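You operate a simulated robot arm through the tools that you are given. There is no shell and no other tool.

You run a simulated robot arm. Do the job below in one go: nothing can be reset, and whatever is moved stays where it is left.

TASK
Put things in order on the top of the store bench. At the end: the green cartridge from the top of the store bench stands where the blue cartridge stood; the white grease cup from the top of the store bench stands where the orange gap block stood; the blue cartridge is on the small brown carton; the orange gap block stands where the green cartridge stood; whatever was shut is shut again. Leave all else as you found it, and nothing knocked over. Set down upright: blue cartridge.
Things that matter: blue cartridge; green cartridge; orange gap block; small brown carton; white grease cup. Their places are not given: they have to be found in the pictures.

It is judged by the outcome, as a careful person would: the job done as asked, and still so three seconds after it is handed in. It fails if anything else is knocked over, pushed out of place, dropped, spilled or broken.

THE ROBOT
A 6-joint arm with a two-finger parallel gripper, fixed in place. Base frame: the origin is at the foot of the arm, x ahead of it, y to its left, z up; the work surface is at about z = 0. Readings come in m, degrees, newtons and seconds.
With the tool pointing down near the work surface it reaches from about 0.12 to 0.5 m from the base axis. Its first joint turns from -72.0 to 72.0 degrees. Payload 0.65 kg.
The tool frame sits at the grasp point between the pads (the TCP): z along the fingers, y along the line on which they close. The tips reach 0.025 m beyond it. The gripper opens to 0.076 m. The fingers are 0.018 m wide and 0.01 m thick; the gripper's body (0.036 by 0.078 m) begins 0.045 m behind the TCP.
Orientation is that of the tool frame in the base frame, as a unit quaternion [x, y, z, w]. With the fingers straight down and closing along the base's y, the tool's x points along the base's -x, its y along +y and its z along -z.

THE INTERFACE
- The arm moves only by the tool arm_command. Its arguments are lists of equal length, an entry for each row: "fingers": the finger opening in m, from 0 to 0.076; "xyz": the shift along the tool's x, y, z in m, a list of three; "angular": the turn, a rotation vector about the tool's x, y, z in degrees, a list of three. In form: {"fingers": [fingers, ...], "xyz": [[tx, ty, tz], ...], "angular": [[rx, ry, rz], ...]}. A call has 1 to 20 rows; each row shifts and turns the commanded pose from where the row before left it, along the tool's axes as they then stand. A row lasts 0.2 s, in which the tool goes at most 0.05 m and 8.6 degrees; a call with a longer step from one row to the next is refused whole, and so is a gripper value outside its range. A pose out of reach is approached as far as the arm can. The call stops where the force on the tool passes 40 N (or 10 N more than at its start, if that is more) or the arm is blocked; 0.2 s more then pass. The fingers move at their own pace (about 0.108 m/s each) and stop on an object; they squeeze with about 25 N. The grip force told is the motor's: it shows also when the fingers shut on nothing. Time passes only in rows, and 0.2 s behind the last, so rows that do not move let the fingers close. The reply holds the time, the measured pose of the TCP, the force on the tool along the base axes, the opening and the grip force, in the units named above and with some noise, with the torque about the TCP (base axes, N m) and any sound that the robot's microphone picked up.
- Cameras (640 x 400 px; columns grow to the right, rows downward): "scene" is fixed at [0.0736, 0.2815, 0.4226]; the picture's right is [-0.63, -0.78, 0.00], its down [-0.31, 0.25, -0.92] and it looks along [0.71, -0.58, -0.39] (base axes); focal length 214 px, centre (320, 200). "wrist" rides on the gripper at [0.058, 0.011, -0.081] in the tool frame; the picture's right is [-0.18, 0.98, 0.00], its down [-0.75, -0.14, -0.64] and it looks along [-0.63, -0.12, 0.77] (tool axes); focal length 243 px, centre (320, 200).
- capture(camera): a new picture of that camera. No time passes.
- pixel_to_xyz(camera, pixels): there is no depth. For up to 12 entries [column, row, z] of the newest picture of that camera ("zoom" is the newest enlarged one), the place [x, y] in the base frame at which the ray of that pixel passes the height z, good to about 0.002 m. No time passes.
- enlarge(camera, box): a new picture of the part [left, top, right, bottom] of that camera's present view, enlarged. No time passes.
- hand_in(): hands the job in; it is judged then, once.

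Unless the task says otherwise, let go and move clear before handing in.

The tools are called as name(argument=value, ...) on one line, values as JSON. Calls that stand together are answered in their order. arm_command: Moves the arm, as the interface text tells. Its arguments: {"type":"object","properties":{"fingers":{"type":"array","items":{"type":"number"}},"xyz":{"type":"array","items":{"type":"array","items":{"type":"number"}}},"angular":{"type":"array","items":{"type":"array","items":{"type":"number"}}}},"required":["fingers","xyz","angular"]} The other tools are called the same way: capture (camera) takes a picture; pixel_to_xyz (camera, pixels) gives the place at which the rays of pixels pass given heights; enlarge (camera, box) takes an enlarged picture of a part of a camera's view; hand_in () hands the job in.

At the start:

```text
time: 0.0
tcp_pos: [0.2269, 0.0787, 0.3853]
orientation: [0.0, 1.0, 0.0, 0.0]
force: [0.5, -0.3, 0.3]
ft_torque: [-0.01, 0.0, 0.03]
width: 0.0758
grasp_force: 0.0
```

scene: 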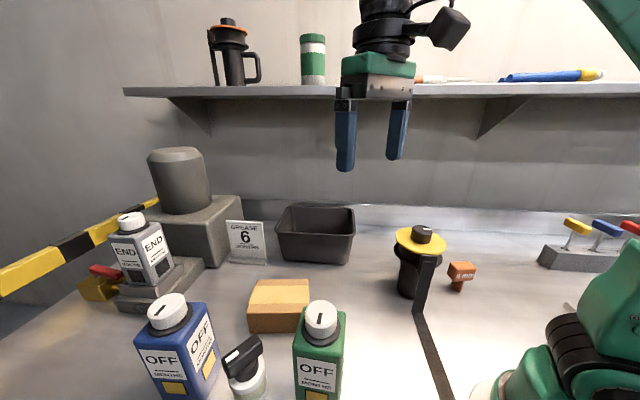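
wrist: 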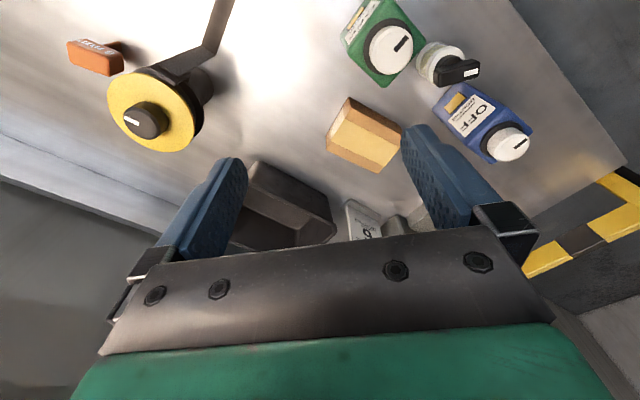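

The first pictures show the blue cartridge near scene (175,345), the green cartridge near (320,350), a small jar with a black knob near (245,370), the carton near (278,305) and an orange block near (460,272). I'll enlarge the parts to see the details before I move.

enlarge(camera="scene", box=[120, 260, 360, 400])

enlarge(camera="scene", box=[370, 200, 530, 320])

enlarge(camera="scene", box=[60, 130, 360, 320])

enlarge(camera="wrist", box=[320, 0, 560, 180])

enlarge(camera="wrist", box=[40, 0, 260, 180])

```text
2.67 times, centred on (240, 330) of scene
```

zoom: 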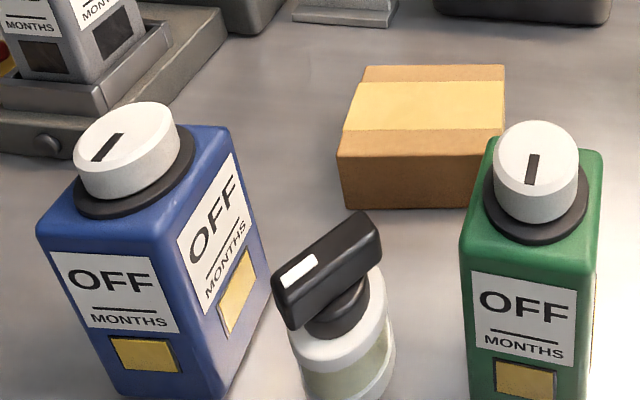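

```text
3.33 times, centred on (450, 260) of scene
```

zoom: 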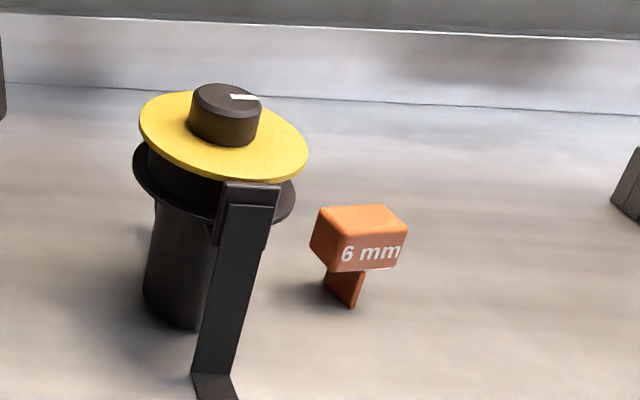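

```text
2.11 times, centred on (210, 225) of scene
```

zoom: 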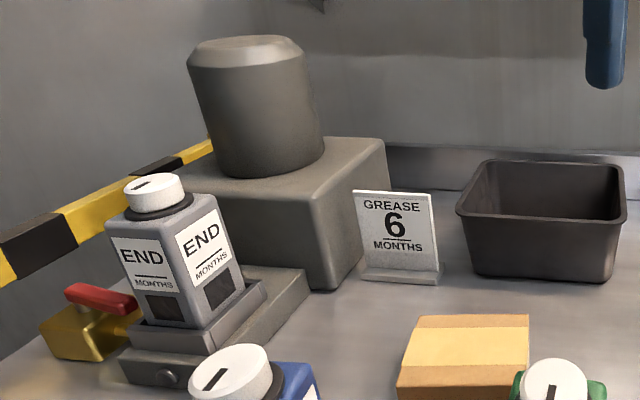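

```text
2.22 times, centred on (440, 90) of wrist
```

zoom: 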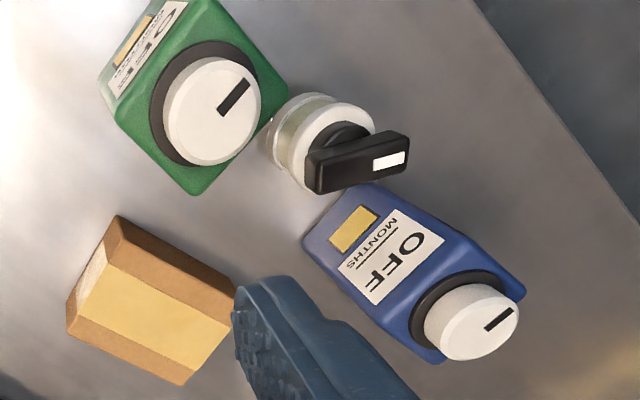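

```text
2.22 times, centred on (150, 90) of wrist
```

zoom: 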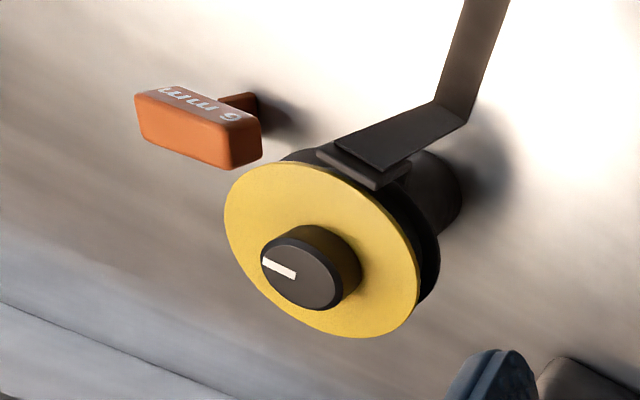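

The zoom pictures show that the blue and green cartridges have white knob caps, that the grease cup has a white collar and a black T-knob, and that the "6 mm" orange block stands on a thin stem. I'll take positions from the scene and wrist pixels at several heights.

pixel_to_xyz(camera="scene", pixels=[[248.5, 332, 0], [308, 332, 0], [460, 292, 0], [448, 278, 0.03], [475, 280, 0.03], [320, 320, 0.1], [170, 310, 0.1], [410, 297, 0], [247, 372, 0.05], [321, 350, 0.0], [118, 308, 0.0], [355, 265, 0.0]])

pixel_to_xyz(camera="wrist", pixels=[[390, 50, 0.1], [390, 50, 0.12], [505, 143, 0.1], [505, 143, 0.12], [440, 62, 0.05], [365, 130, 0.03], [326, 148, 0.03], [125, 45, 0.0], [95, 58, 0.03], [145, 120, 0.1], [200, 80, 0.0], [445, 100, 0.0]])

```text
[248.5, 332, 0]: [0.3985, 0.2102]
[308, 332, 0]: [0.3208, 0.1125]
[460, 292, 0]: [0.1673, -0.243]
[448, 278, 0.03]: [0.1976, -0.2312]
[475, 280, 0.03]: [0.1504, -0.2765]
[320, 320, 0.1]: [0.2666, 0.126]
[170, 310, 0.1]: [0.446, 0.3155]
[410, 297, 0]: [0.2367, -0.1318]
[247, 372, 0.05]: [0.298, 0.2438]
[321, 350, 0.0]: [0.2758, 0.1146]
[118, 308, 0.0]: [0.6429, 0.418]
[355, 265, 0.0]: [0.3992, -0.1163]
```

```text
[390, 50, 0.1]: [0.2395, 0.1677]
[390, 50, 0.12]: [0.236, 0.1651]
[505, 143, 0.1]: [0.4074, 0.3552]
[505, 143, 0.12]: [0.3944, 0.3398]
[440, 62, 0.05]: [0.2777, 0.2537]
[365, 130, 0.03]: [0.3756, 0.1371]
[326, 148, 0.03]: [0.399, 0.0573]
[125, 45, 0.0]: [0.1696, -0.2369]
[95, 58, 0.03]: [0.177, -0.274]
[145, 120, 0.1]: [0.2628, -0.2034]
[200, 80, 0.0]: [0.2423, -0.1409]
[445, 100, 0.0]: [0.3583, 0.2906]
```

The same knob tops are seen in both cameras, so I'll triangulate them: green knob at scene (320.4,311) and wrist (390,50), blue knob at scene (168,308) and wrist (510,143).

pixel_to_xyz(camera="scene", pixels=[[320.4, 311, 0.1], [320.4, 311, 0.13], [320.4, 311, 0.16], [167.5, 307, 0.1], [167.5, 307, 0.13], [167.5, 307, 0.16], [240, 358, 0.06], [240, 358, 0.09], [422, 231, 0.1], [422, 231, 0.15], [460, 267, 0.04], [460, 267, 0.06]])

pixel_to_xyz(camera="wrist", pixels=[[391, 48, 0.1], [391, 48, 0.13], [391, 48, 0.16], [511, 143, 0.1], [511, 143, 0.13], [511, 143, 0.16], [457, 71, 0.06], [457, 71, 0.09], [137, 119, 0.1], [137, 119, 0.15], [91, 57, 0.04], [91, 57, 0.06]])

```text
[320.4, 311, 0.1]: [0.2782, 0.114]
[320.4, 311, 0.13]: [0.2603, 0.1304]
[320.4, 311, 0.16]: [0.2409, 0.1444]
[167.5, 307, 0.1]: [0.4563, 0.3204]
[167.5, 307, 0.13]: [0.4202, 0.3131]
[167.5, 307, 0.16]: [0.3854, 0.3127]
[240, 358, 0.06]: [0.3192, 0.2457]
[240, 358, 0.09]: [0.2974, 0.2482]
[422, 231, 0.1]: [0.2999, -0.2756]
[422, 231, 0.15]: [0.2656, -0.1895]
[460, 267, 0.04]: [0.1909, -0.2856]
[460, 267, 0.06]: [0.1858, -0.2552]
```

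```text
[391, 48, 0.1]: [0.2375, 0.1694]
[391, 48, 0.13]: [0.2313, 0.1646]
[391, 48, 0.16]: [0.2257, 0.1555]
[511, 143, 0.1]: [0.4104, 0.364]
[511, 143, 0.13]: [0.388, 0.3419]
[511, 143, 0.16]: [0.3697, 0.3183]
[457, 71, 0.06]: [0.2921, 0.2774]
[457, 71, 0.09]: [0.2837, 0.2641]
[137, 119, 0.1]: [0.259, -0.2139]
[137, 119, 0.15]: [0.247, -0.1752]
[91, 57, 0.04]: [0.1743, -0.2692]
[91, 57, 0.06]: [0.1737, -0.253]
```

The triangulation puts the green knob top at about (0.226,0.152,0.178), the blue at about (0.366,0.31,0.172), the cup knob at about (0.276,0.251,0.12) and the orange block near (0.175,-0.245). I'll shift the camera to view the cartridge group from a better angle.

arm_command(fingers=[0.076, 0.076, 0.076, 0.076], xyz=[[0.015, 0.035, 0], [0.015, 0.035, 0], [0.015, 0.035, 0], [0.012, 0.015, 0]], angular=[[0, 0, 0], [0, 0, 0], [0, 0, 0], [0, 0, 0]])

capture(camera="wrist")

capture(camera="scene")

```text
time: 1.0
tcp_pos: [0.1694, 0.2004, 0.3862]
orientation: [0.0, 1.0, 0.0, 0.0]
force: [-0.3, 0.6, 0.8]
ft_torque: [-0.01, -0.04, -0.03]
width: 0.076
grasp_force: 0.0
```

```text
taken
```

wrist: 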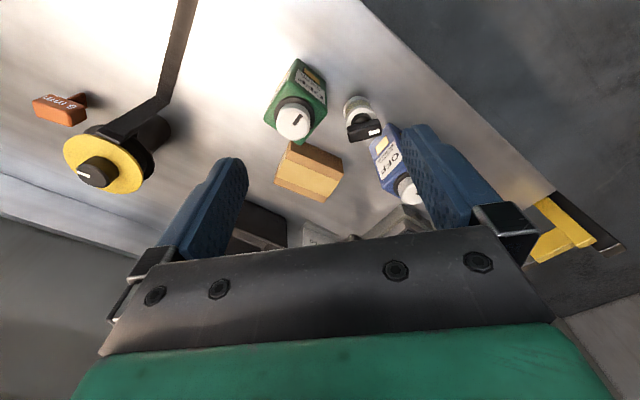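

```text
taken
```

scene: 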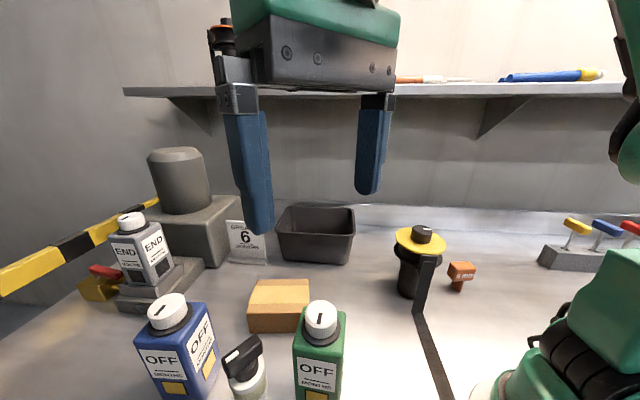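

The cartridges now lie between wrist columns 265 and 430. I'll enlarge that region to read off the corners.

enlarge(camera="wrist", box=[250, 50, 450, 220])

enlarge(camera="scene", box=[210, 270, 370, 400])

```text
2.35 times, centred on (350, 135) of wrist
```

zoom: 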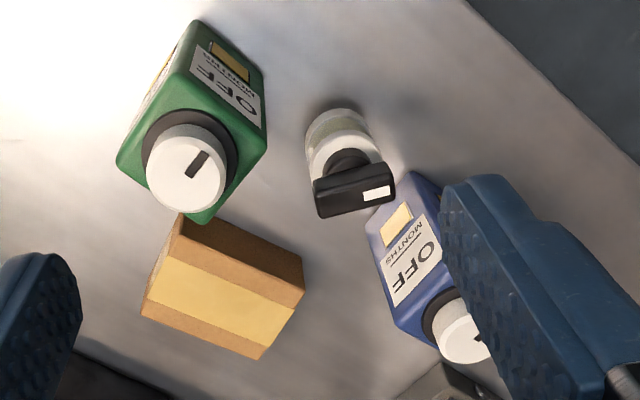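

```text
3.08 times, centred on (290, 335) of scene
```

zoom: 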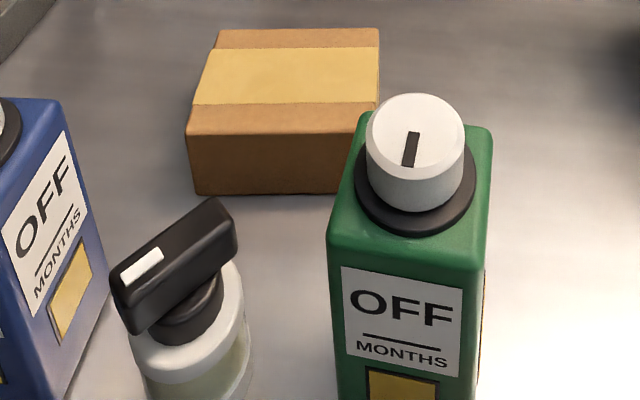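

Blue is partly hidden by the finger at wrist (430,170). I'll move to hover high above it, with the tips at about z 0.30, so that it can be seen between the fingers.

arm_command(fingers=[0.076, 0.076, 0.076, 0.076, 0.076], xyz=[[-0.034, 0.02, 0.009], [-0.034, 0.02, 0.009], [-0.034, 0.02, 0.009], [-0.034, 0.02, 0.009], [-0.034, 0.02, 0.009]], angular=[[0, 0, 0], [0, 0, 0], [0, 0, 0], [0, 0, 0], [0, 0, 0]])

capture(camera="wrist")

enlarge(camera="wrist", box=[200, 0, 440, 160])

```text
time: 2.2
tcp_pos: [0.2902, 0.2631, 0.3125]
orientation: [0.0, 1.0, 0.001, 0.0]
force: [-0.1, -0.6, 0.5]
ft_torque: [0.01, 0.02, -0.01]
width: 0.0759
grasp_force: 0.0
out of reach, approached as far as the arm can: row 2, 3, 4, 5
```

```text
taken
```

wrist: 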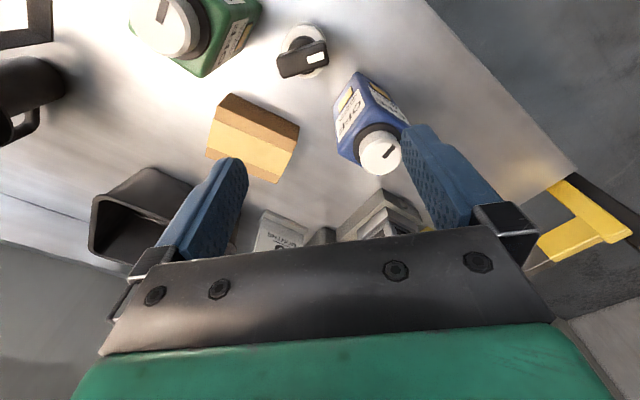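

```text
2.50 times, centred on (320, 80) of wrist
```

zoom: 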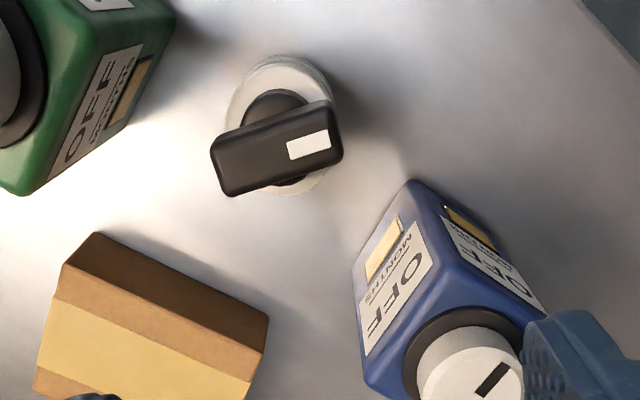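

The arm ran out of reach at r about 0.39 when high, so blue will need a lower approach from the inner side. In the zoom, the carton's bottom edge is (100,233)-(268,318), the cup collar is at (285,125) and the blue cartridge's bottom corner is near (410,182). I'll read positions from these.

pixel_to_xyz(camera="zoom", pixels=[[100, 233, 0], [268, 318, 0], [62, 268, 0.03], [62, 268, 0.04], [263, 350, 0.03], [263, 350, 0.04], [410, 182, 0.0], [355, 262, 0.0], [470, 390, 0.17], [278, 145, 0.11], [278, 145, 0.12], [280, 60, 0.0]])

pixel_to_xyz(camera="scene", pixels=[[256.9, 279.8, 0.03], [256.9, 279.8, 0.04], [309.2, 279.2, 0.03], [309.2, 279.2, 0.04], [246.8, 313.2, 0.03], [246.8, 313.2, 0.04], [249.7, 333.4, 0], [308, 312, 0.03], [308, 312, 0.04], [167.5, 307, 0.17], [240, 358, 0.12], [320.4, 311, 0.18]])

```text
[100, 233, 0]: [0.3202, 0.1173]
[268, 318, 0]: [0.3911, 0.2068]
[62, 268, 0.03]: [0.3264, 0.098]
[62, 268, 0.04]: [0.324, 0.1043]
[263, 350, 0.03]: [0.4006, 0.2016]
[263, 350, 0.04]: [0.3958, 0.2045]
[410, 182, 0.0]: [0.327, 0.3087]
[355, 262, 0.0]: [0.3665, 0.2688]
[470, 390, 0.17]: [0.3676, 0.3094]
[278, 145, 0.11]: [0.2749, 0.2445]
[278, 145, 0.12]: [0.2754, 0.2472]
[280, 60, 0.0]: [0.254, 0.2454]
```

```text
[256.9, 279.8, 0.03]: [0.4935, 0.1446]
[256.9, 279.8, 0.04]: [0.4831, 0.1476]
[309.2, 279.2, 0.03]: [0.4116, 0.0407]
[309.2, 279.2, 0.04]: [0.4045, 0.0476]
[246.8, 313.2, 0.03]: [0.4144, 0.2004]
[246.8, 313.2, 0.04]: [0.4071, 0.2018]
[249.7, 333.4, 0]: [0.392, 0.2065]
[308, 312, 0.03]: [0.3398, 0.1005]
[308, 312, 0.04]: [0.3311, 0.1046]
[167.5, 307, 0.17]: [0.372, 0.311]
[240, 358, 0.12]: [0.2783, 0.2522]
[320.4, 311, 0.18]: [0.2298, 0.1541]
```

The readings put the blue base corners at (0.327,0.309) and (0.3665,0.269), so blue is a 0.056 m square turned 45°, centred at about (0.3665,0.309). The carton top is at z about 0.05, centred at about (0.392,0.132). I'll yaw the tool 45° and go down a little, which also shows which commanded pose the rows count from.

arm_command(fingers=[0.076, 0.076, 0.076, 0.076, 0.076, 0.076, 0.076], xyz=[[0, 0, 0.008], [0, 0, 0.008], [0, 0, 0.008], [0, 0, 0.008], [0, 0, 0.008], [0, 0, 0.008], [0, 0, 0]], angular=[[0, 0, -7.5], [0, 0, -7.5], [0, 0, -7.5], [0, 0, -7.5], [0, 0, -7.5], [0, 0, -7.5], [0, 0, 0]])

capture(camera="wrist")

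```text
time: 3.8
tcp_pos: [0.2913, 0.2618, 0.2644]
orientation: [-0.384, 0.923, 0.0, 0.0]
force: [-0.8, -0.4, 0.5]
ft_torque: [0.0, -0.02, 0.02]
width: 0.0762
grasp_force: 0.1
```

```text
taken
```

wrist: 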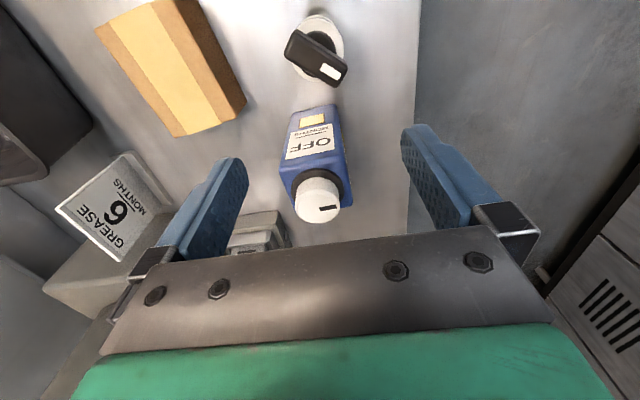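

The pose is now (0.291,0.262,0.264), so rows count from the reached pose. The blue cartridge stands at wrist (318,160), nearly square to the fingers. I'll enlarge it to read its body top and edges.

enlarge(camera="wrist", box=[240, 0, 400, 240])

enlarge(camera="wrist", box=[260, 100, 380, 230])

```text
1.67 times, centred on (320, 120) of wrist
```

zoom: 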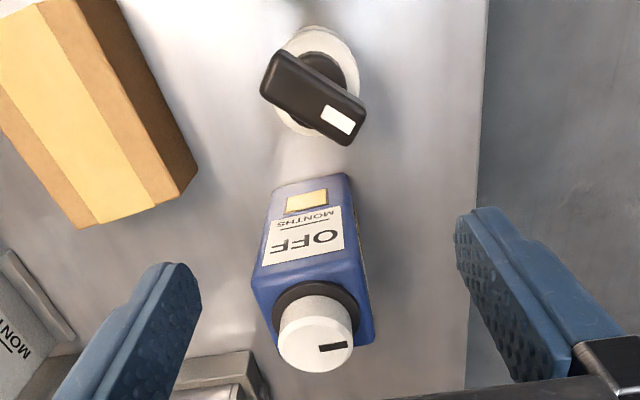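

```text
3.08 times, centred on (320, 165) of wrist
```

zoom: 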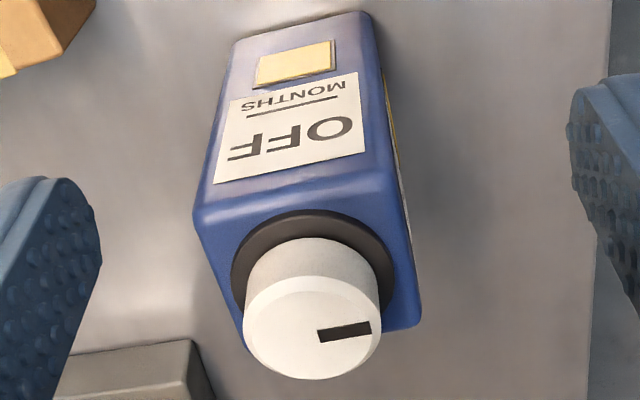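

In this zoom the blue base edge runs (234,40)-(368,12) and the top face's front edge runs (197,215)-(393,178), with the back right corner at (420,315). I'll convert these to base coordinates.

pixel_to_xyz(camera="zoom", pixels=[[234, 40, 0], [368, 12, 0], [197, 215, 0.13], [197, 215, 0.14], [197, 215, 0.15], [393, 178, 0.13], [393, 178, 0.14], [393, 178, 0.15], [420, 315, 0.13], [420, 315, 0.14], [312, 328, 0.17], [312, 328, 0.18]])

```text
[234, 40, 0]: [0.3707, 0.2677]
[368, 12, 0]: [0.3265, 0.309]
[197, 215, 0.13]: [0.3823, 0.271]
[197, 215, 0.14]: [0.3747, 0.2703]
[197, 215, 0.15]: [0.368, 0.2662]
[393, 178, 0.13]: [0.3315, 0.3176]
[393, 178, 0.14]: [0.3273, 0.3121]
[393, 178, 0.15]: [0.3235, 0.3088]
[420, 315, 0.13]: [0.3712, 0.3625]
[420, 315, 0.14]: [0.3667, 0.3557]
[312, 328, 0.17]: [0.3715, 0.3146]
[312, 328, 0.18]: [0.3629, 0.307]
```

Blue's top face is at z about 0.145, its centre is (0.368,0.310) and its face normal points at about 46.5°. I'll move to just inside of it at (0.330,0.270,0.20), with the tips still above the cup and the fingers on either side of the approach line.

arm_command(fingers=[0.076, 0.076, 0.076, 0.076], xyz=[[-0.0112, -0.0072, 0.0215], [-0.0112, -0.0072, 0.0215], [-0.0112, -0.0072, 0.0215], [0, 0, 0]], angular=[[0, 0, -0.5], [0, 0, -0.5], [0, 0, -0.5], [0, 0, 0]])

capture(camera="wrist")

capture(camera="scene")

```text
time: 4.8
tcp_pos: [0.3317, 0.2705, 0.1988]
orientation: [-0.395, 0.919, 0.0, 0.0]
force: [0.2, -0.2, -0.4]
ft_torque: [-0.01, -0.01, 0.01]
width: 0.0759
grasp_force: 0.1
```

```text
taken
```

wrist: 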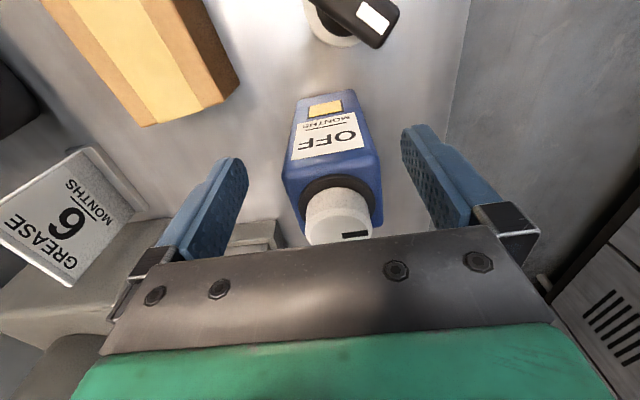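

```text
taken
```

scene: 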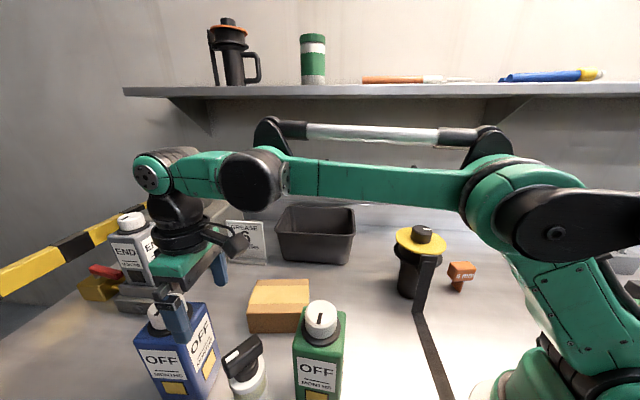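

The tool is lined up with blue, with a lateral error of about 1 mm. I'll slide outward and down to TCP z about 0.139, so the gripper body at 0.184 stays above the knob at 0.174, and then look before closing.

arm_command(fingers=[0.076, 0.076, 0.076, 0.076, 0.076], xyz=[[-0.012, 0.0003, 0.016], [-0.012, 0.0003, 0.016], [-0.011, 0.0003, 0.015], [-0.011, 0, 0.0125], [0, 0, 0]], angular=[[0, 0, 0], [0, 0, 0], [0, 0, 0], [0, 0, 0], [0, 0, 0]])

capture(camera="wrist")

enlarge(camera="scene", box=[90, 200, 290, 400])

```text
time: 6.0
tcp_pos: [0.3614, 0.3036, 0.1401]
orientation: [-0.394, 0.919, 0.0, 0.0]
force: [-0.4, 0.2, 0.3]
ft_torque: [0.0, 0.01, -0.02]
width: 0.0763
grasp_force: 0.1
```

```text
taken
```

wrist: 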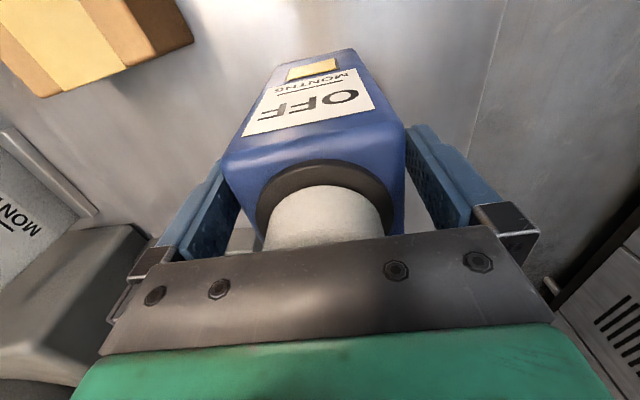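

```text
2.00 times, centred on (190, 300) of scene
```

zoom: 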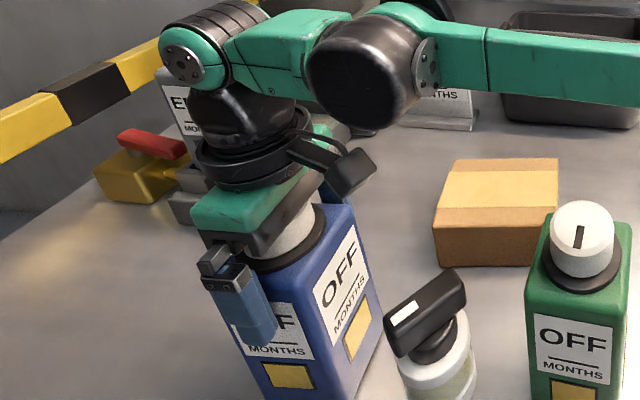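

The fingers straddle the blue body, between wrist columns 222 and 405, with the knob below the gripper body and no contact force. I'll close the fingers.

arm_command(fingers=[0.065, 0.055, 0.045, 0.04, 0.04], xyz=[[0, 0, 0], [0, 0, 0], [0, 0, 0], [0, 0, 0], [0, 0, 0]], angular=[[0, 0, 0], [0, 0, 0], [0, 0, 0], [0, 0, 0], [0, 0, 0]])

capture(camera="wrist")

```text
time: 7.2
tcp_pos: [0.3616, 0.3043, 0.1391]
orientation: [-0.394, 0.919, 0.0, 0.0]
force: [0.4, 0.4, -0.3]
ft_torque: [-0.03, 0.0, -0.03]
width: 0.0659
grasp_force: 25.1
```

```text
taken
```

wrist: 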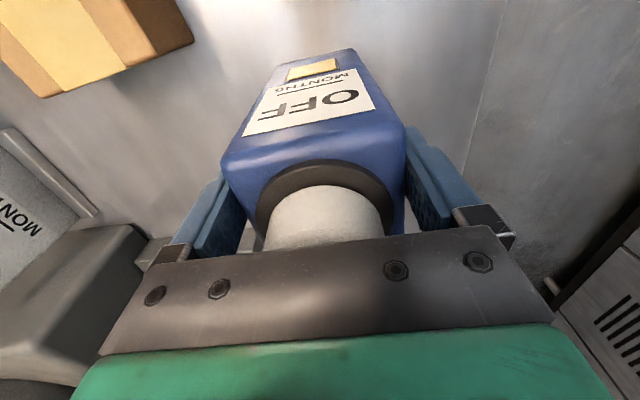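

The grip reads 25 N at a width of 0.066 with blue unmoved, and I note its place as centre (0.369,0.311) with yaw about 46.5°. I'll lift it slightly to check the hold.

arm_command(fingers=[0.04, 0.04, 0.04], xyz=[[0, 0, -0.006], [0, 0, -0.006], [0, 0, 0]], angular=[[0, 0, 0], [0, 0, 0], [0, 0, 0]])

enlarge(camera="scene", box=[90, 200, 290, 400])

```text
time: 8.0
tcp_pos: [0.3622, 0.3043, 0.1515]
orientation: [-0.395, 0.919, -0.001, -0.001]
force: [0.1, 0.2, -2.1]
ft_torque: [-0.01, 0.05, 0.01]
width: 0.0658
grasp_force: 25.1
```

```text
2.00 times, centred on (190, 300) of scene
```

zoom: 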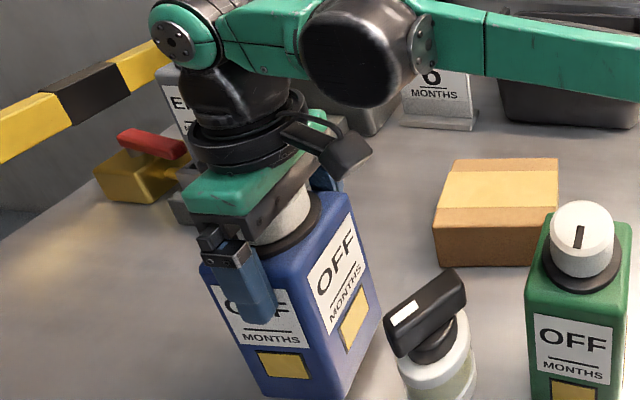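

Blue is off the bench, with about 2 N of load and its base visibly clear. Before I swing it over the carton, I'll check where the sign and crate stand.

capture(camera="scene")

pixel_to_xyz(camera="scene", pixels=[[229, 262, 0], [267, 265, 0], [225, 221, 0.09], [262, 222, 0.09], [283, 258, 0], [275, 215, 0.08], [355, 212, 0.08], [355, 262, 0]])

```text
taken
```

scene: 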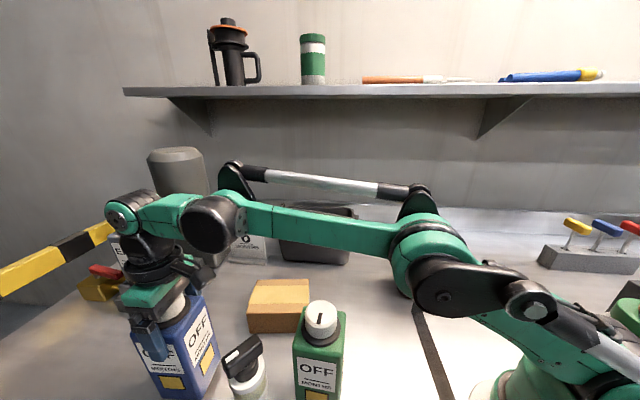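

```text
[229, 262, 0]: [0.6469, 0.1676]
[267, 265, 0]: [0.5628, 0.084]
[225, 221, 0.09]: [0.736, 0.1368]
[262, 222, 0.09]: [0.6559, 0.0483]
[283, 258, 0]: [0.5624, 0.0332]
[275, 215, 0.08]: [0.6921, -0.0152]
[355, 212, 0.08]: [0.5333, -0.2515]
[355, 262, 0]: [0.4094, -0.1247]
```

The sign, at x of 0.56 or more, and the crate are well clear of the carton. I'll carry blue toward (0.358,0.265) while rising, then over the carton with its base at about z 0.07.

arm_command(fingers=[0.04, 0.04, 0.04, 0.04, 0.04, 0.04, 0.04, 0.04, 0.04, 0.04, 0.04, 0.04, 0.04], xyz=[[0.0078, -0.006, -0.011], [0.0078, -0.006, -0.011], [0.0078, -0.006, -0.011], [0.0078, -0.006, -0.011], [0.0102, -0.0147, -0.002], [0.0102, -0.0147, -0.002], [0.0102, -0.0147, -0.002], [0.0102, -0.0147, -0.002], [0.0102, -0.0147, -0.002], [0.0102, -0.0147, -0.002], [0.0102, -0.0147, -0.002], [0.0102, -0.0144, -0.001], [0, 0, 0]], angular=[[0, 0, 0], [0, 0, 0], [0, 0, 0], [0, 0, 0], [0, 0, 0], [0, 0, 0], [0, 0, 0], [0, 0, 0], [0, 0, 0], [0, 0, 0], [0, 0, 0], [0, 0, 0], [0, 0, 0]])

capture(camera="wrist")

capture(camera="scene")

```text
time: 10.8
tcp_pos: [0.3865, 0.1262, 0.2109]
orientation: [-0.395, 0.919, 0.0, -0.001]
force: [0.6, 0.4, -1.7]
ft_torque: [-0.05, 0.01, 0.0]
width: 0.066
grasp_force: 25.1
```

```text
taken
```

wrist: 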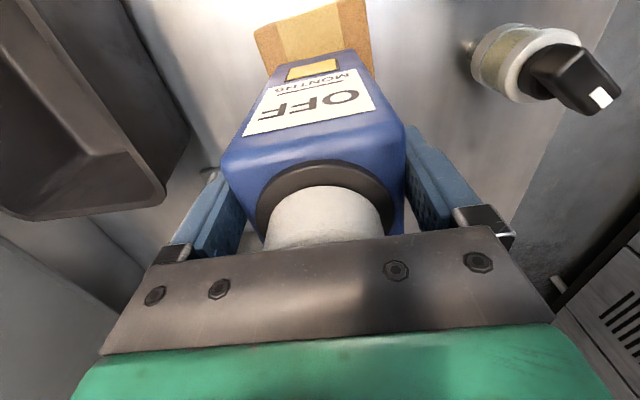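

```text
taken
```

scene: 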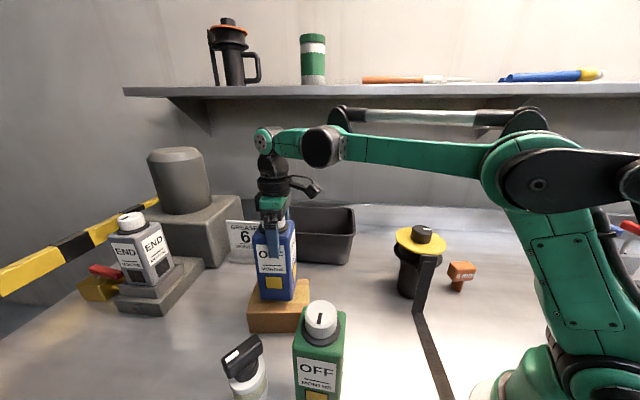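

Blue hovers over the carton at scene (277,262) with the carton below. I'll enlarge both views to check how it is centred before lowering.

enlarge(camera="scene", box=[220, 200, 340, 350])

enlarge(camera="wrist", box=[220, 0, 420, 130])

```text
2.67 times, centred on (280, 275) of scene
```

zoom: 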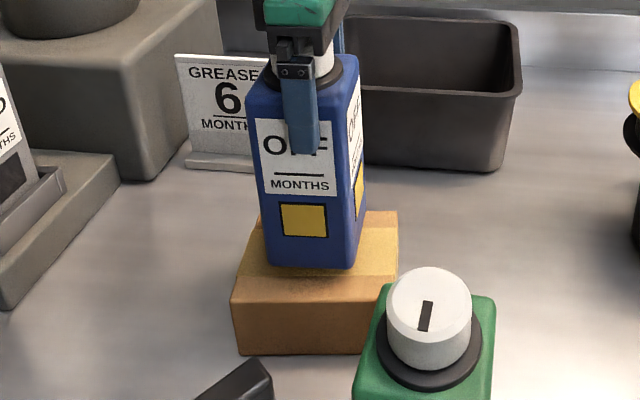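

```text
3.08 times, centred on (320, 65) of wrist
```

zoom: 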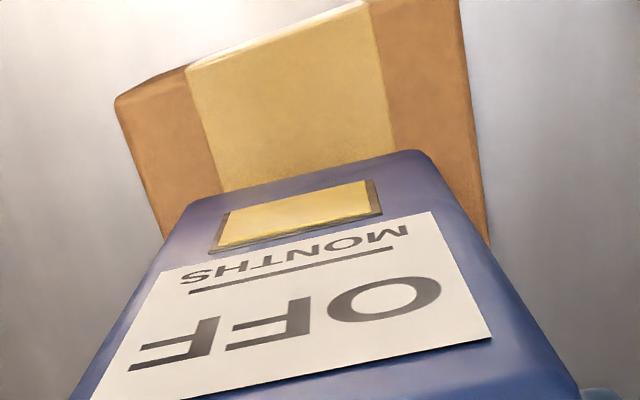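

In the wrist zoom the carton's near top corners are at (115,100) and (462,0), and blue's base corners are at (195,205) and (430,155). I'll convert these to check the centring.

pixel_to_xyz(camera="zoom", pixels=[[115, 100, 0.05], [365, 3, 0.05], [165, 238, 0.05], [490, 240, 0.05], [200, 203, 0.072], [428, 153, 0.072], [190, 65, 0.05]])

pixel_to_xyz(camera="scene", pixels=[[261, 299, 0.072], [292, 300, 0.072], [297, 288, 0.072], [246.8, 313.2, 0.05], [309, 279.4, 0.05]])

```text
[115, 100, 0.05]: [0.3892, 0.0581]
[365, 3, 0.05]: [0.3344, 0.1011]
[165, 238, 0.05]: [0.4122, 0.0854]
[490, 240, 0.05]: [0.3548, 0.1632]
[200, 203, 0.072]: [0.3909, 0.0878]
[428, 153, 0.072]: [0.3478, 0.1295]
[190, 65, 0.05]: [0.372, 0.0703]
```

```text
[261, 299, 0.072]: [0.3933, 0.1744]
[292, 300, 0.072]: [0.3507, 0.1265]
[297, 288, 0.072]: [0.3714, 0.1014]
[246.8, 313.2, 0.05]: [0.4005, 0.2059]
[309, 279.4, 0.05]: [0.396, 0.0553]
```

Blue's base centre at (0.392,0.130) lies over the carton centre at (0.394,0.132). I'll lower most of the way and read the force.

arm_command(fingers=[0.04, 0.04, 0.04, 0.04], xyz=[[0, 0, 0.005], [0, 0, 0.005], [0, 0, 0.005], [0, 0, 0]], angular=[[0, 0, 0], [0, 0, 0], [0, 0, 0], [0, 0, 0]])

enlarge(camera="scene", box=[220, 200, 340, 350])

```text
time: 11.8
tcp_pos: [0.3855, 0.1255, 0.1962]
orientation: [-0.394, 0.919, -0.001, 0.0]
force: [-1.8, -0.4, 22.3]
ft_torque: [0.03, 0.04, 0.18]
width: 0.0657
grasp_force: 24.8
```

```text
2.67 times, centred on (280, 275) of scene
```

zoom: 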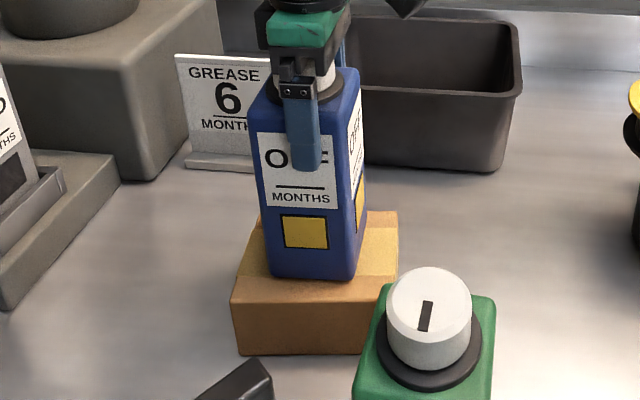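

The upward force of 22 N shows that blue rests on the carton, whose top is at z about 0.057. I'll ease up a little to take off the pressure before letting go.

arm_command(fingers=[0.04, 0.04], xyz=[[0, 0, -0.0015], [0, 0, 0]], angular=[[0, 0, 0], [0, 0, 0]])

```text
time: 12.4
tcp_pos: [0.3882, 0.1252, 0.1977]
orientation: [-0.396, 0.918, 0.0, 0.0]
force: [0.0, 0.6, -1.9]
ft_torque: [-0.01, 0.04, -0.03]
width: 0.0656
grasp_force: 24.8
```

The load is back to -1.9 N, so blue hangs just above the carton. I'll come down about 0.001 m for light contact.

arm_command(fingers=[0.04, 0.04], xyz=[[0, 0, 0.0008], [0, 0, 0]], angular=[[0, 0, 0], [0, 0, 0]])

```text
time: 13.0
tcp_pos: [0.3858, 0.1249, 0.1977]
orientation: [-0.395, 0.919, 0.0, -0.001]
force: [0.7, 0.3, -0.9]
ft_torque: [0.02, -0.01, -0.01]
width: 0.0654
grasp_force: 24.8
```

The blue base is practically touching, at -0.9 N. I'll open the fingers slowly and check.

arm_command(fingers=[0.067, 0.07, 0.073, 0.076, 0.076], xyz=[[0, 0, 0], [0, 0, 0], [0, 0, 0], [0, 0, 0], [0, 0, 0]], angular=[[0, 0, 0], [0, 0, 0], [0, 0, 0], [0, 0, 0], [0, 0, 0]])

capture(camera="wrist")

enlarge(camera="scene", box=[220, 200, 340, 350])

```text
time: 14.2
tcp_pos: [0.386, 0.1254, 0.1974]
orientation: [-0.394, 0.919, 0.0, 0.0]
force: [0.3, -0.5, 0.1]
ft_torque: [0.04, -0.03, -0.01]
width: 0.0761
grasp_force: 0.0
```

```text
taken
```

wrist: 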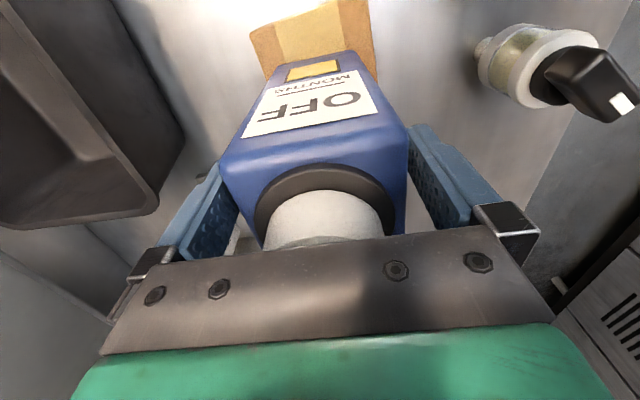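

```text
2.67 times, centred on (280, 275) of scene
```

zoom: 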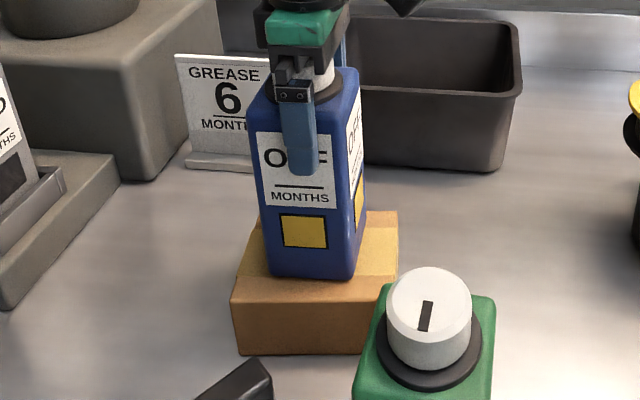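

Blue stands upright on the carton and the fingers are free (force about 0, width 0.076). I'll rise straight up, then back inward, to view the green cartridge.

arm_command(fingers=[0.076, 0.076, 0.076, 0.076, 0.076, 0.076], xyz=[[0, 0, -0.012], [0, 0, -0.015], [0, 0, -0.02], [0, 0, -0.02], [0.02, 0, -0.005], [0.03, 0, 0]], angular=[[0, 0, 0], [0, 0, 0], [0, 0, 0], [0, 0, 0], [0, 0, 0], [0, 0, 0]])

capture(camera="wrist")

capture(camera="scene")

```text
time: 15.6
tcp_pos: [0.353, 0.0887, 0.2678]
orientation: [-0.395, 0.919, 0.0, 0.0]
force: [0.4, -0.4, -0.3]
ft_torque: [-0.01, 0.0, 0.01]
width: 0.0762
grasp_force: 0.1
```

```text
taken
```

wrist: 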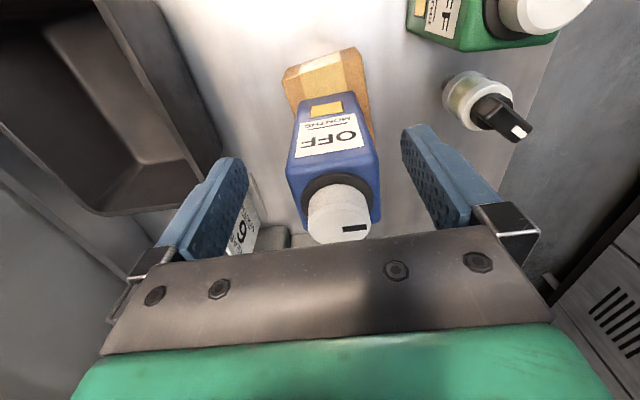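

```text
taken
```

scene: 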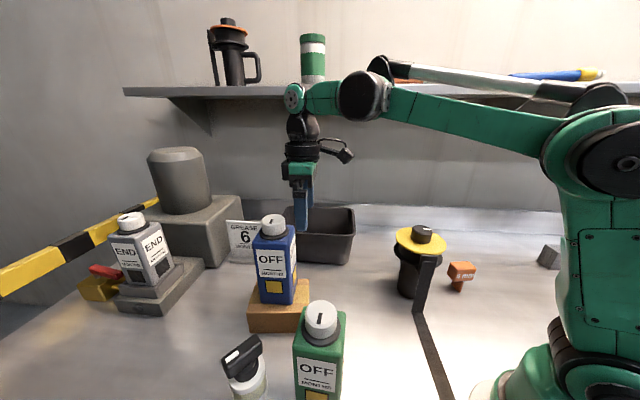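

Blue is standing well on the carton at scene (277,265). I'll move the hand to hover above the green cartridge and measure it from close up.

arm_command(fingers=[0.076, 0.076, 0.076, 0.076, 0.076, 0.076, 0.076], xyz=[[0.0126, 0.0232, -0.012], [0.0126, 0.0232, -0.012], [0.0126, 0.0232, -0.012], [0.0126, 0.0232, -0.012], [0.0126, 0.0232, -0.012], [0.0126, 0.0232, -0.012], [0, 0, 0]], angular=[[0, 0, 0], [0, 0, 0], [0, 0, 0], [0, 0, 0], [0, 0, 0], [0, 0, 0], [0, 0, 0]])

capture(camera="wrist")

enlarge(camera="wrist", box=[240, 0, 440, 200])

```text
time: 17.2
tcp_pos: [0.1974, 0.1301, 0.3402]
orientation: [-0.395, 0.919, 0.0, 0.001]
force: [-0.2, -0.1, 0.1]
ft_torque: [0.01, 0.01, 0.01]
width: 0.0762
grasp_force: 0.0
```

```text
taken
```

wrist: 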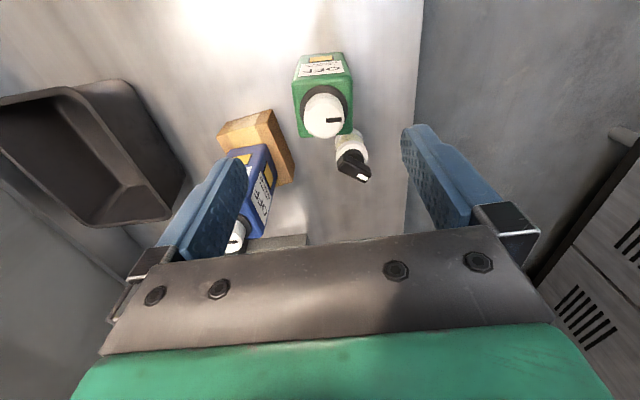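

```text
2.00 times, centred on (340, 100) of wrist
```

zoom: 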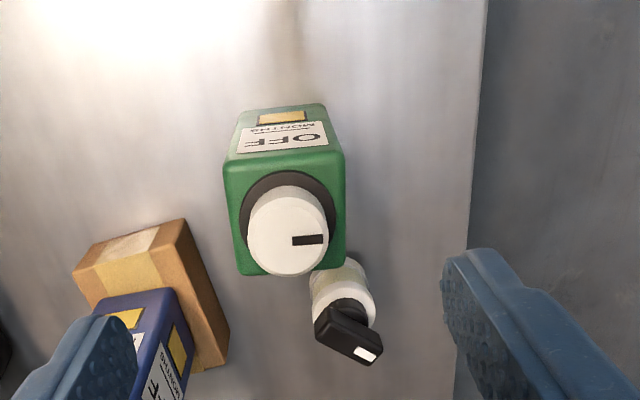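

Green is seen whole at wrist (323,95). I'll enlarge it further and read its corners.

enlarge(camera="wrist", box=[275, 40, 375, 145])

```text
3.81 times, centred on (325, 92) of wrist
```

zoom: 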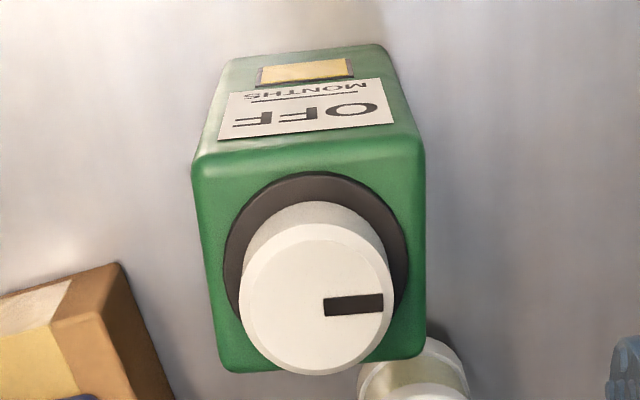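

In this zoom green's base edge runs (230,60)-(385,44), and its top corners are at (192,160), (424,140), (426,358) and (221,374). I'll convert these.

pixel_to_xyz(camera="zoom", pixels=[[230, 60, 0], [385, 44, 0], [192, 160, 0.145], [424, 140, 0.145], [426, 358, 0.145], [221, 374, 0.145], [316, 300, 0.174], [316, 265, 0.149], [192, 160, 0.135], [424, 140, 0.135], [426, 358, 0.135], [221, 374, 0.135]])

```text
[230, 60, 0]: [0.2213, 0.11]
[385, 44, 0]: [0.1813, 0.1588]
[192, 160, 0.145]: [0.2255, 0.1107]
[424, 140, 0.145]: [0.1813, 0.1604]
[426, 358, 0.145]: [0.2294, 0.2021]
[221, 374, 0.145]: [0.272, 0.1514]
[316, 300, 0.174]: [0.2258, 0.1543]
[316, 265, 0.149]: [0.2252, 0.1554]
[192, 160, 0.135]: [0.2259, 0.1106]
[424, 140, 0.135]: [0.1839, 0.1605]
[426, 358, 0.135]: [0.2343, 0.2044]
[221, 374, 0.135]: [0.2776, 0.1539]
```

Green's centre comes out at (0.2263,0.1555), with yaw about 40.5° and size about 0.066 x 0.063, and I note this as green's place. I'll align the yaw and go down to just above the knob, with the tips at z about 0.185.

arm_command(fingers=[0.076, 0.076, 0.076, 0.076, 0.076, 0.076], xyz=[[0, 0, 0], [-0.0076, 0.0001, 0.0325], [-0.0076, 0.0001, 0.0325], [-0.0076, 0.0001, 0.0325], [-0.0076, 0.0002, 0.0325], [0, 0, 0]], angular=[[0, 0, 6], [0, 0, 0], [0, 0, 0], [0, 0, 0], [0, 0, 0], [0, 0, 0]])

capture(camera="wrist")

enlarge(camera="wrist", box=[200, 20, 440, 240])

```text
time: 18.6
tcp_pos: [0.2229, 0.1508, 0.2093]
orientation: [-0.346, 0.938, 0.0, 0.0]
force: [-0.2, -0.2, 1.2]
ft_torque: [0.0, 0.0, 0.04]
width: 0.0758
grasp_force: 0.1
```

```text
taken
```

wrist: 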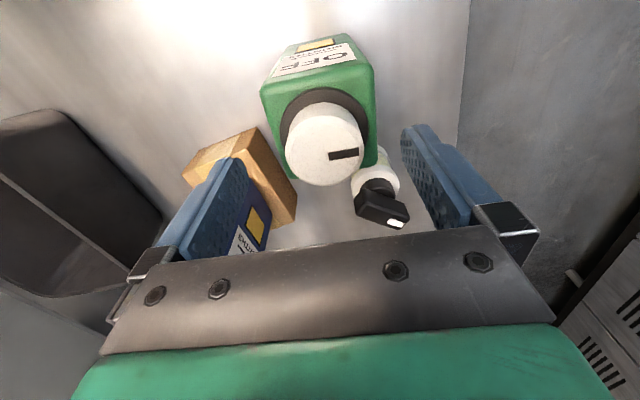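

```text
1.82 times, centred on (320, 130) of wrist
```

zoom: 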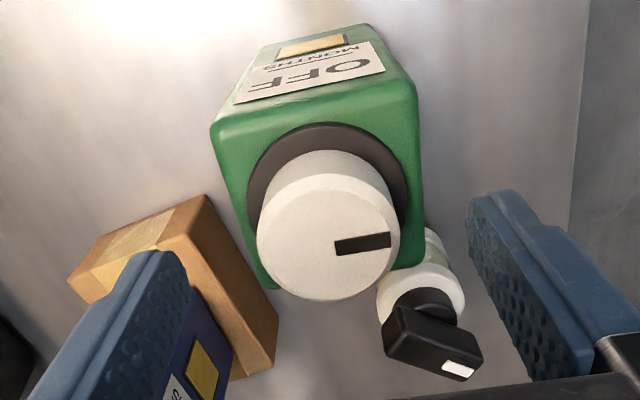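

The view is closer now. I'll recompute green's top corners from this zoom, (211,122), (416,84) and (424,250), to confirm the lateral alignment.

pixel_to_xyz(camera="zoom", pixels=[[211, 122, 0.145], [416, 84, 0.145], [424, 250, 0.145], [258, 288, 0.145], [325, 245, 0.174], [328, 185, 0.15], [262, 50, 0.0], [368, 27, 0.0]])

```text
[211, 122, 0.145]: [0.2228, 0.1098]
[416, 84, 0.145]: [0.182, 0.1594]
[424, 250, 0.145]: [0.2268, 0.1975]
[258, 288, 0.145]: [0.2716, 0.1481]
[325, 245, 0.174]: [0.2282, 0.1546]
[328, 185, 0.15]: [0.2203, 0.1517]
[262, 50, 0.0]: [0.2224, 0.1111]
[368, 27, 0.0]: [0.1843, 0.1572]
```

Green's centre is confirmed near (0.2265,0.1545), laterally centred within 1 mm. I'll descend 0.07 m with the fingers straddling the body.

arm_command(fingers=[0.076, 0.076, 0.076, 0.076, 0.076, 0.076], xyz=[[0, 0, 0.014], [0, 0, 0.014], [0, 0, 0.014], [0, 0, 0.014], [0, 0, 0.014], [0, 0, 0]], angular=[[0, 0, 0], [0, 0, 0], [0, 0, 0], [0, 0, 0], [0, 0, 0], [0, 0, 0]])

capture(camera="wrist")

enlarge(camera="scene", box=[220, 240, 420, 400])

```text
time: 20.0
tcp_pos: [0.2232, 0.1496, 0.1418]
orientation: [-0.346, 0.938, 0.0, 0.0]
force: [-0.1, -0.2, -0.6]
ft_torque: [-0.03, 0.0, 0.0]
width: 0.0761
grasp_force: 0.1
```

```text
taken
```

wrist: 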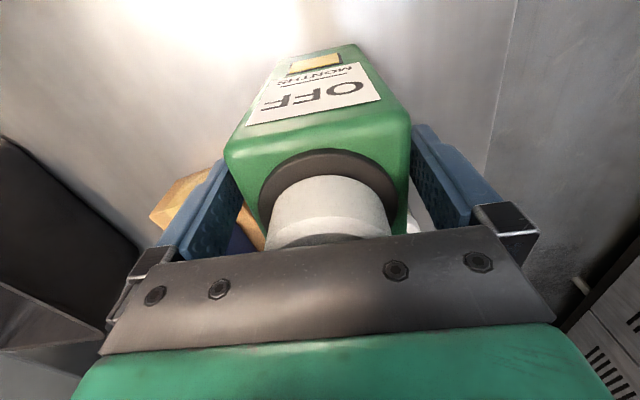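

```text
2.50 times, centred on (320, 320) of scene
```

zoom: 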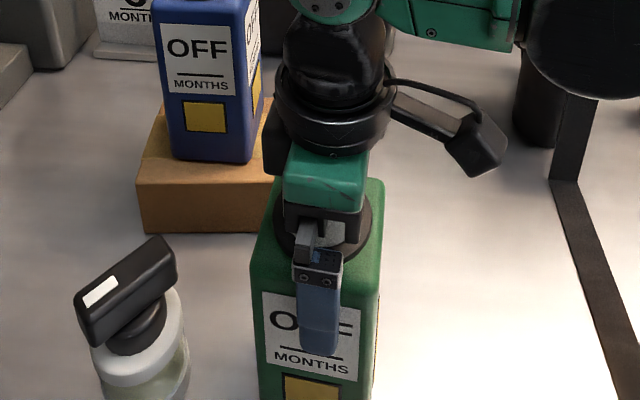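

The fingers straddle the green body with no contact force. I'll close on it.

arm_command(fingers=[0.07, 0.062, 0.05, 0.04, 0.04], xyz=[[0, 0, 0], [0, 0, 0], [0, 0, 0], [0, 0, 0], [0, 0, 0]], angular=[[0, 0, 0], [0, 0, 0], [0, 0, 0], [0, 0, 0], [0, 0, 0]])

capture(camera="wrist")

```text
time: 21.2
tcp_pos: [0.2228, 0.149, 0.1405]
orientation: [-0.346, 0.938, 0.001, 0.0]
force: [-0.4, 0.1, -0.6]
ft_torque: [0.0, 0.03, 0.0]
width: 0.0658
grasp_force: 25.3
```

```text
taken
```

wrist: 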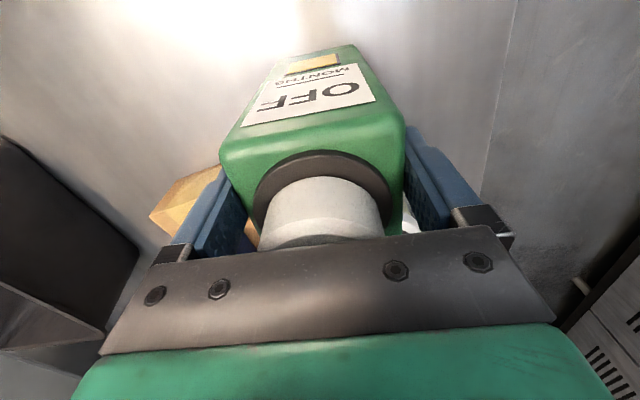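

The grip is firm at 25 N. I'll read the top front corners at wrist (219,153) and (404,121) to find where green's centre sits relative to the TCP.

pixel_to_xyz(camera="wrist", pixels=[[219, 153, 0.145], [404, 121, 0.145], [219, 153, 0.14], [404, 121, 0.14], [268, 65, 0.0], [352, 45, 0.0]])

```text
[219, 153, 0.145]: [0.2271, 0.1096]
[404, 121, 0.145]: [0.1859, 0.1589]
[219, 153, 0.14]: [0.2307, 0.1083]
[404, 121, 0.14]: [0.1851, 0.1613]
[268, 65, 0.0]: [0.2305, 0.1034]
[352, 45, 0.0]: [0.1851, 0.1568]
```

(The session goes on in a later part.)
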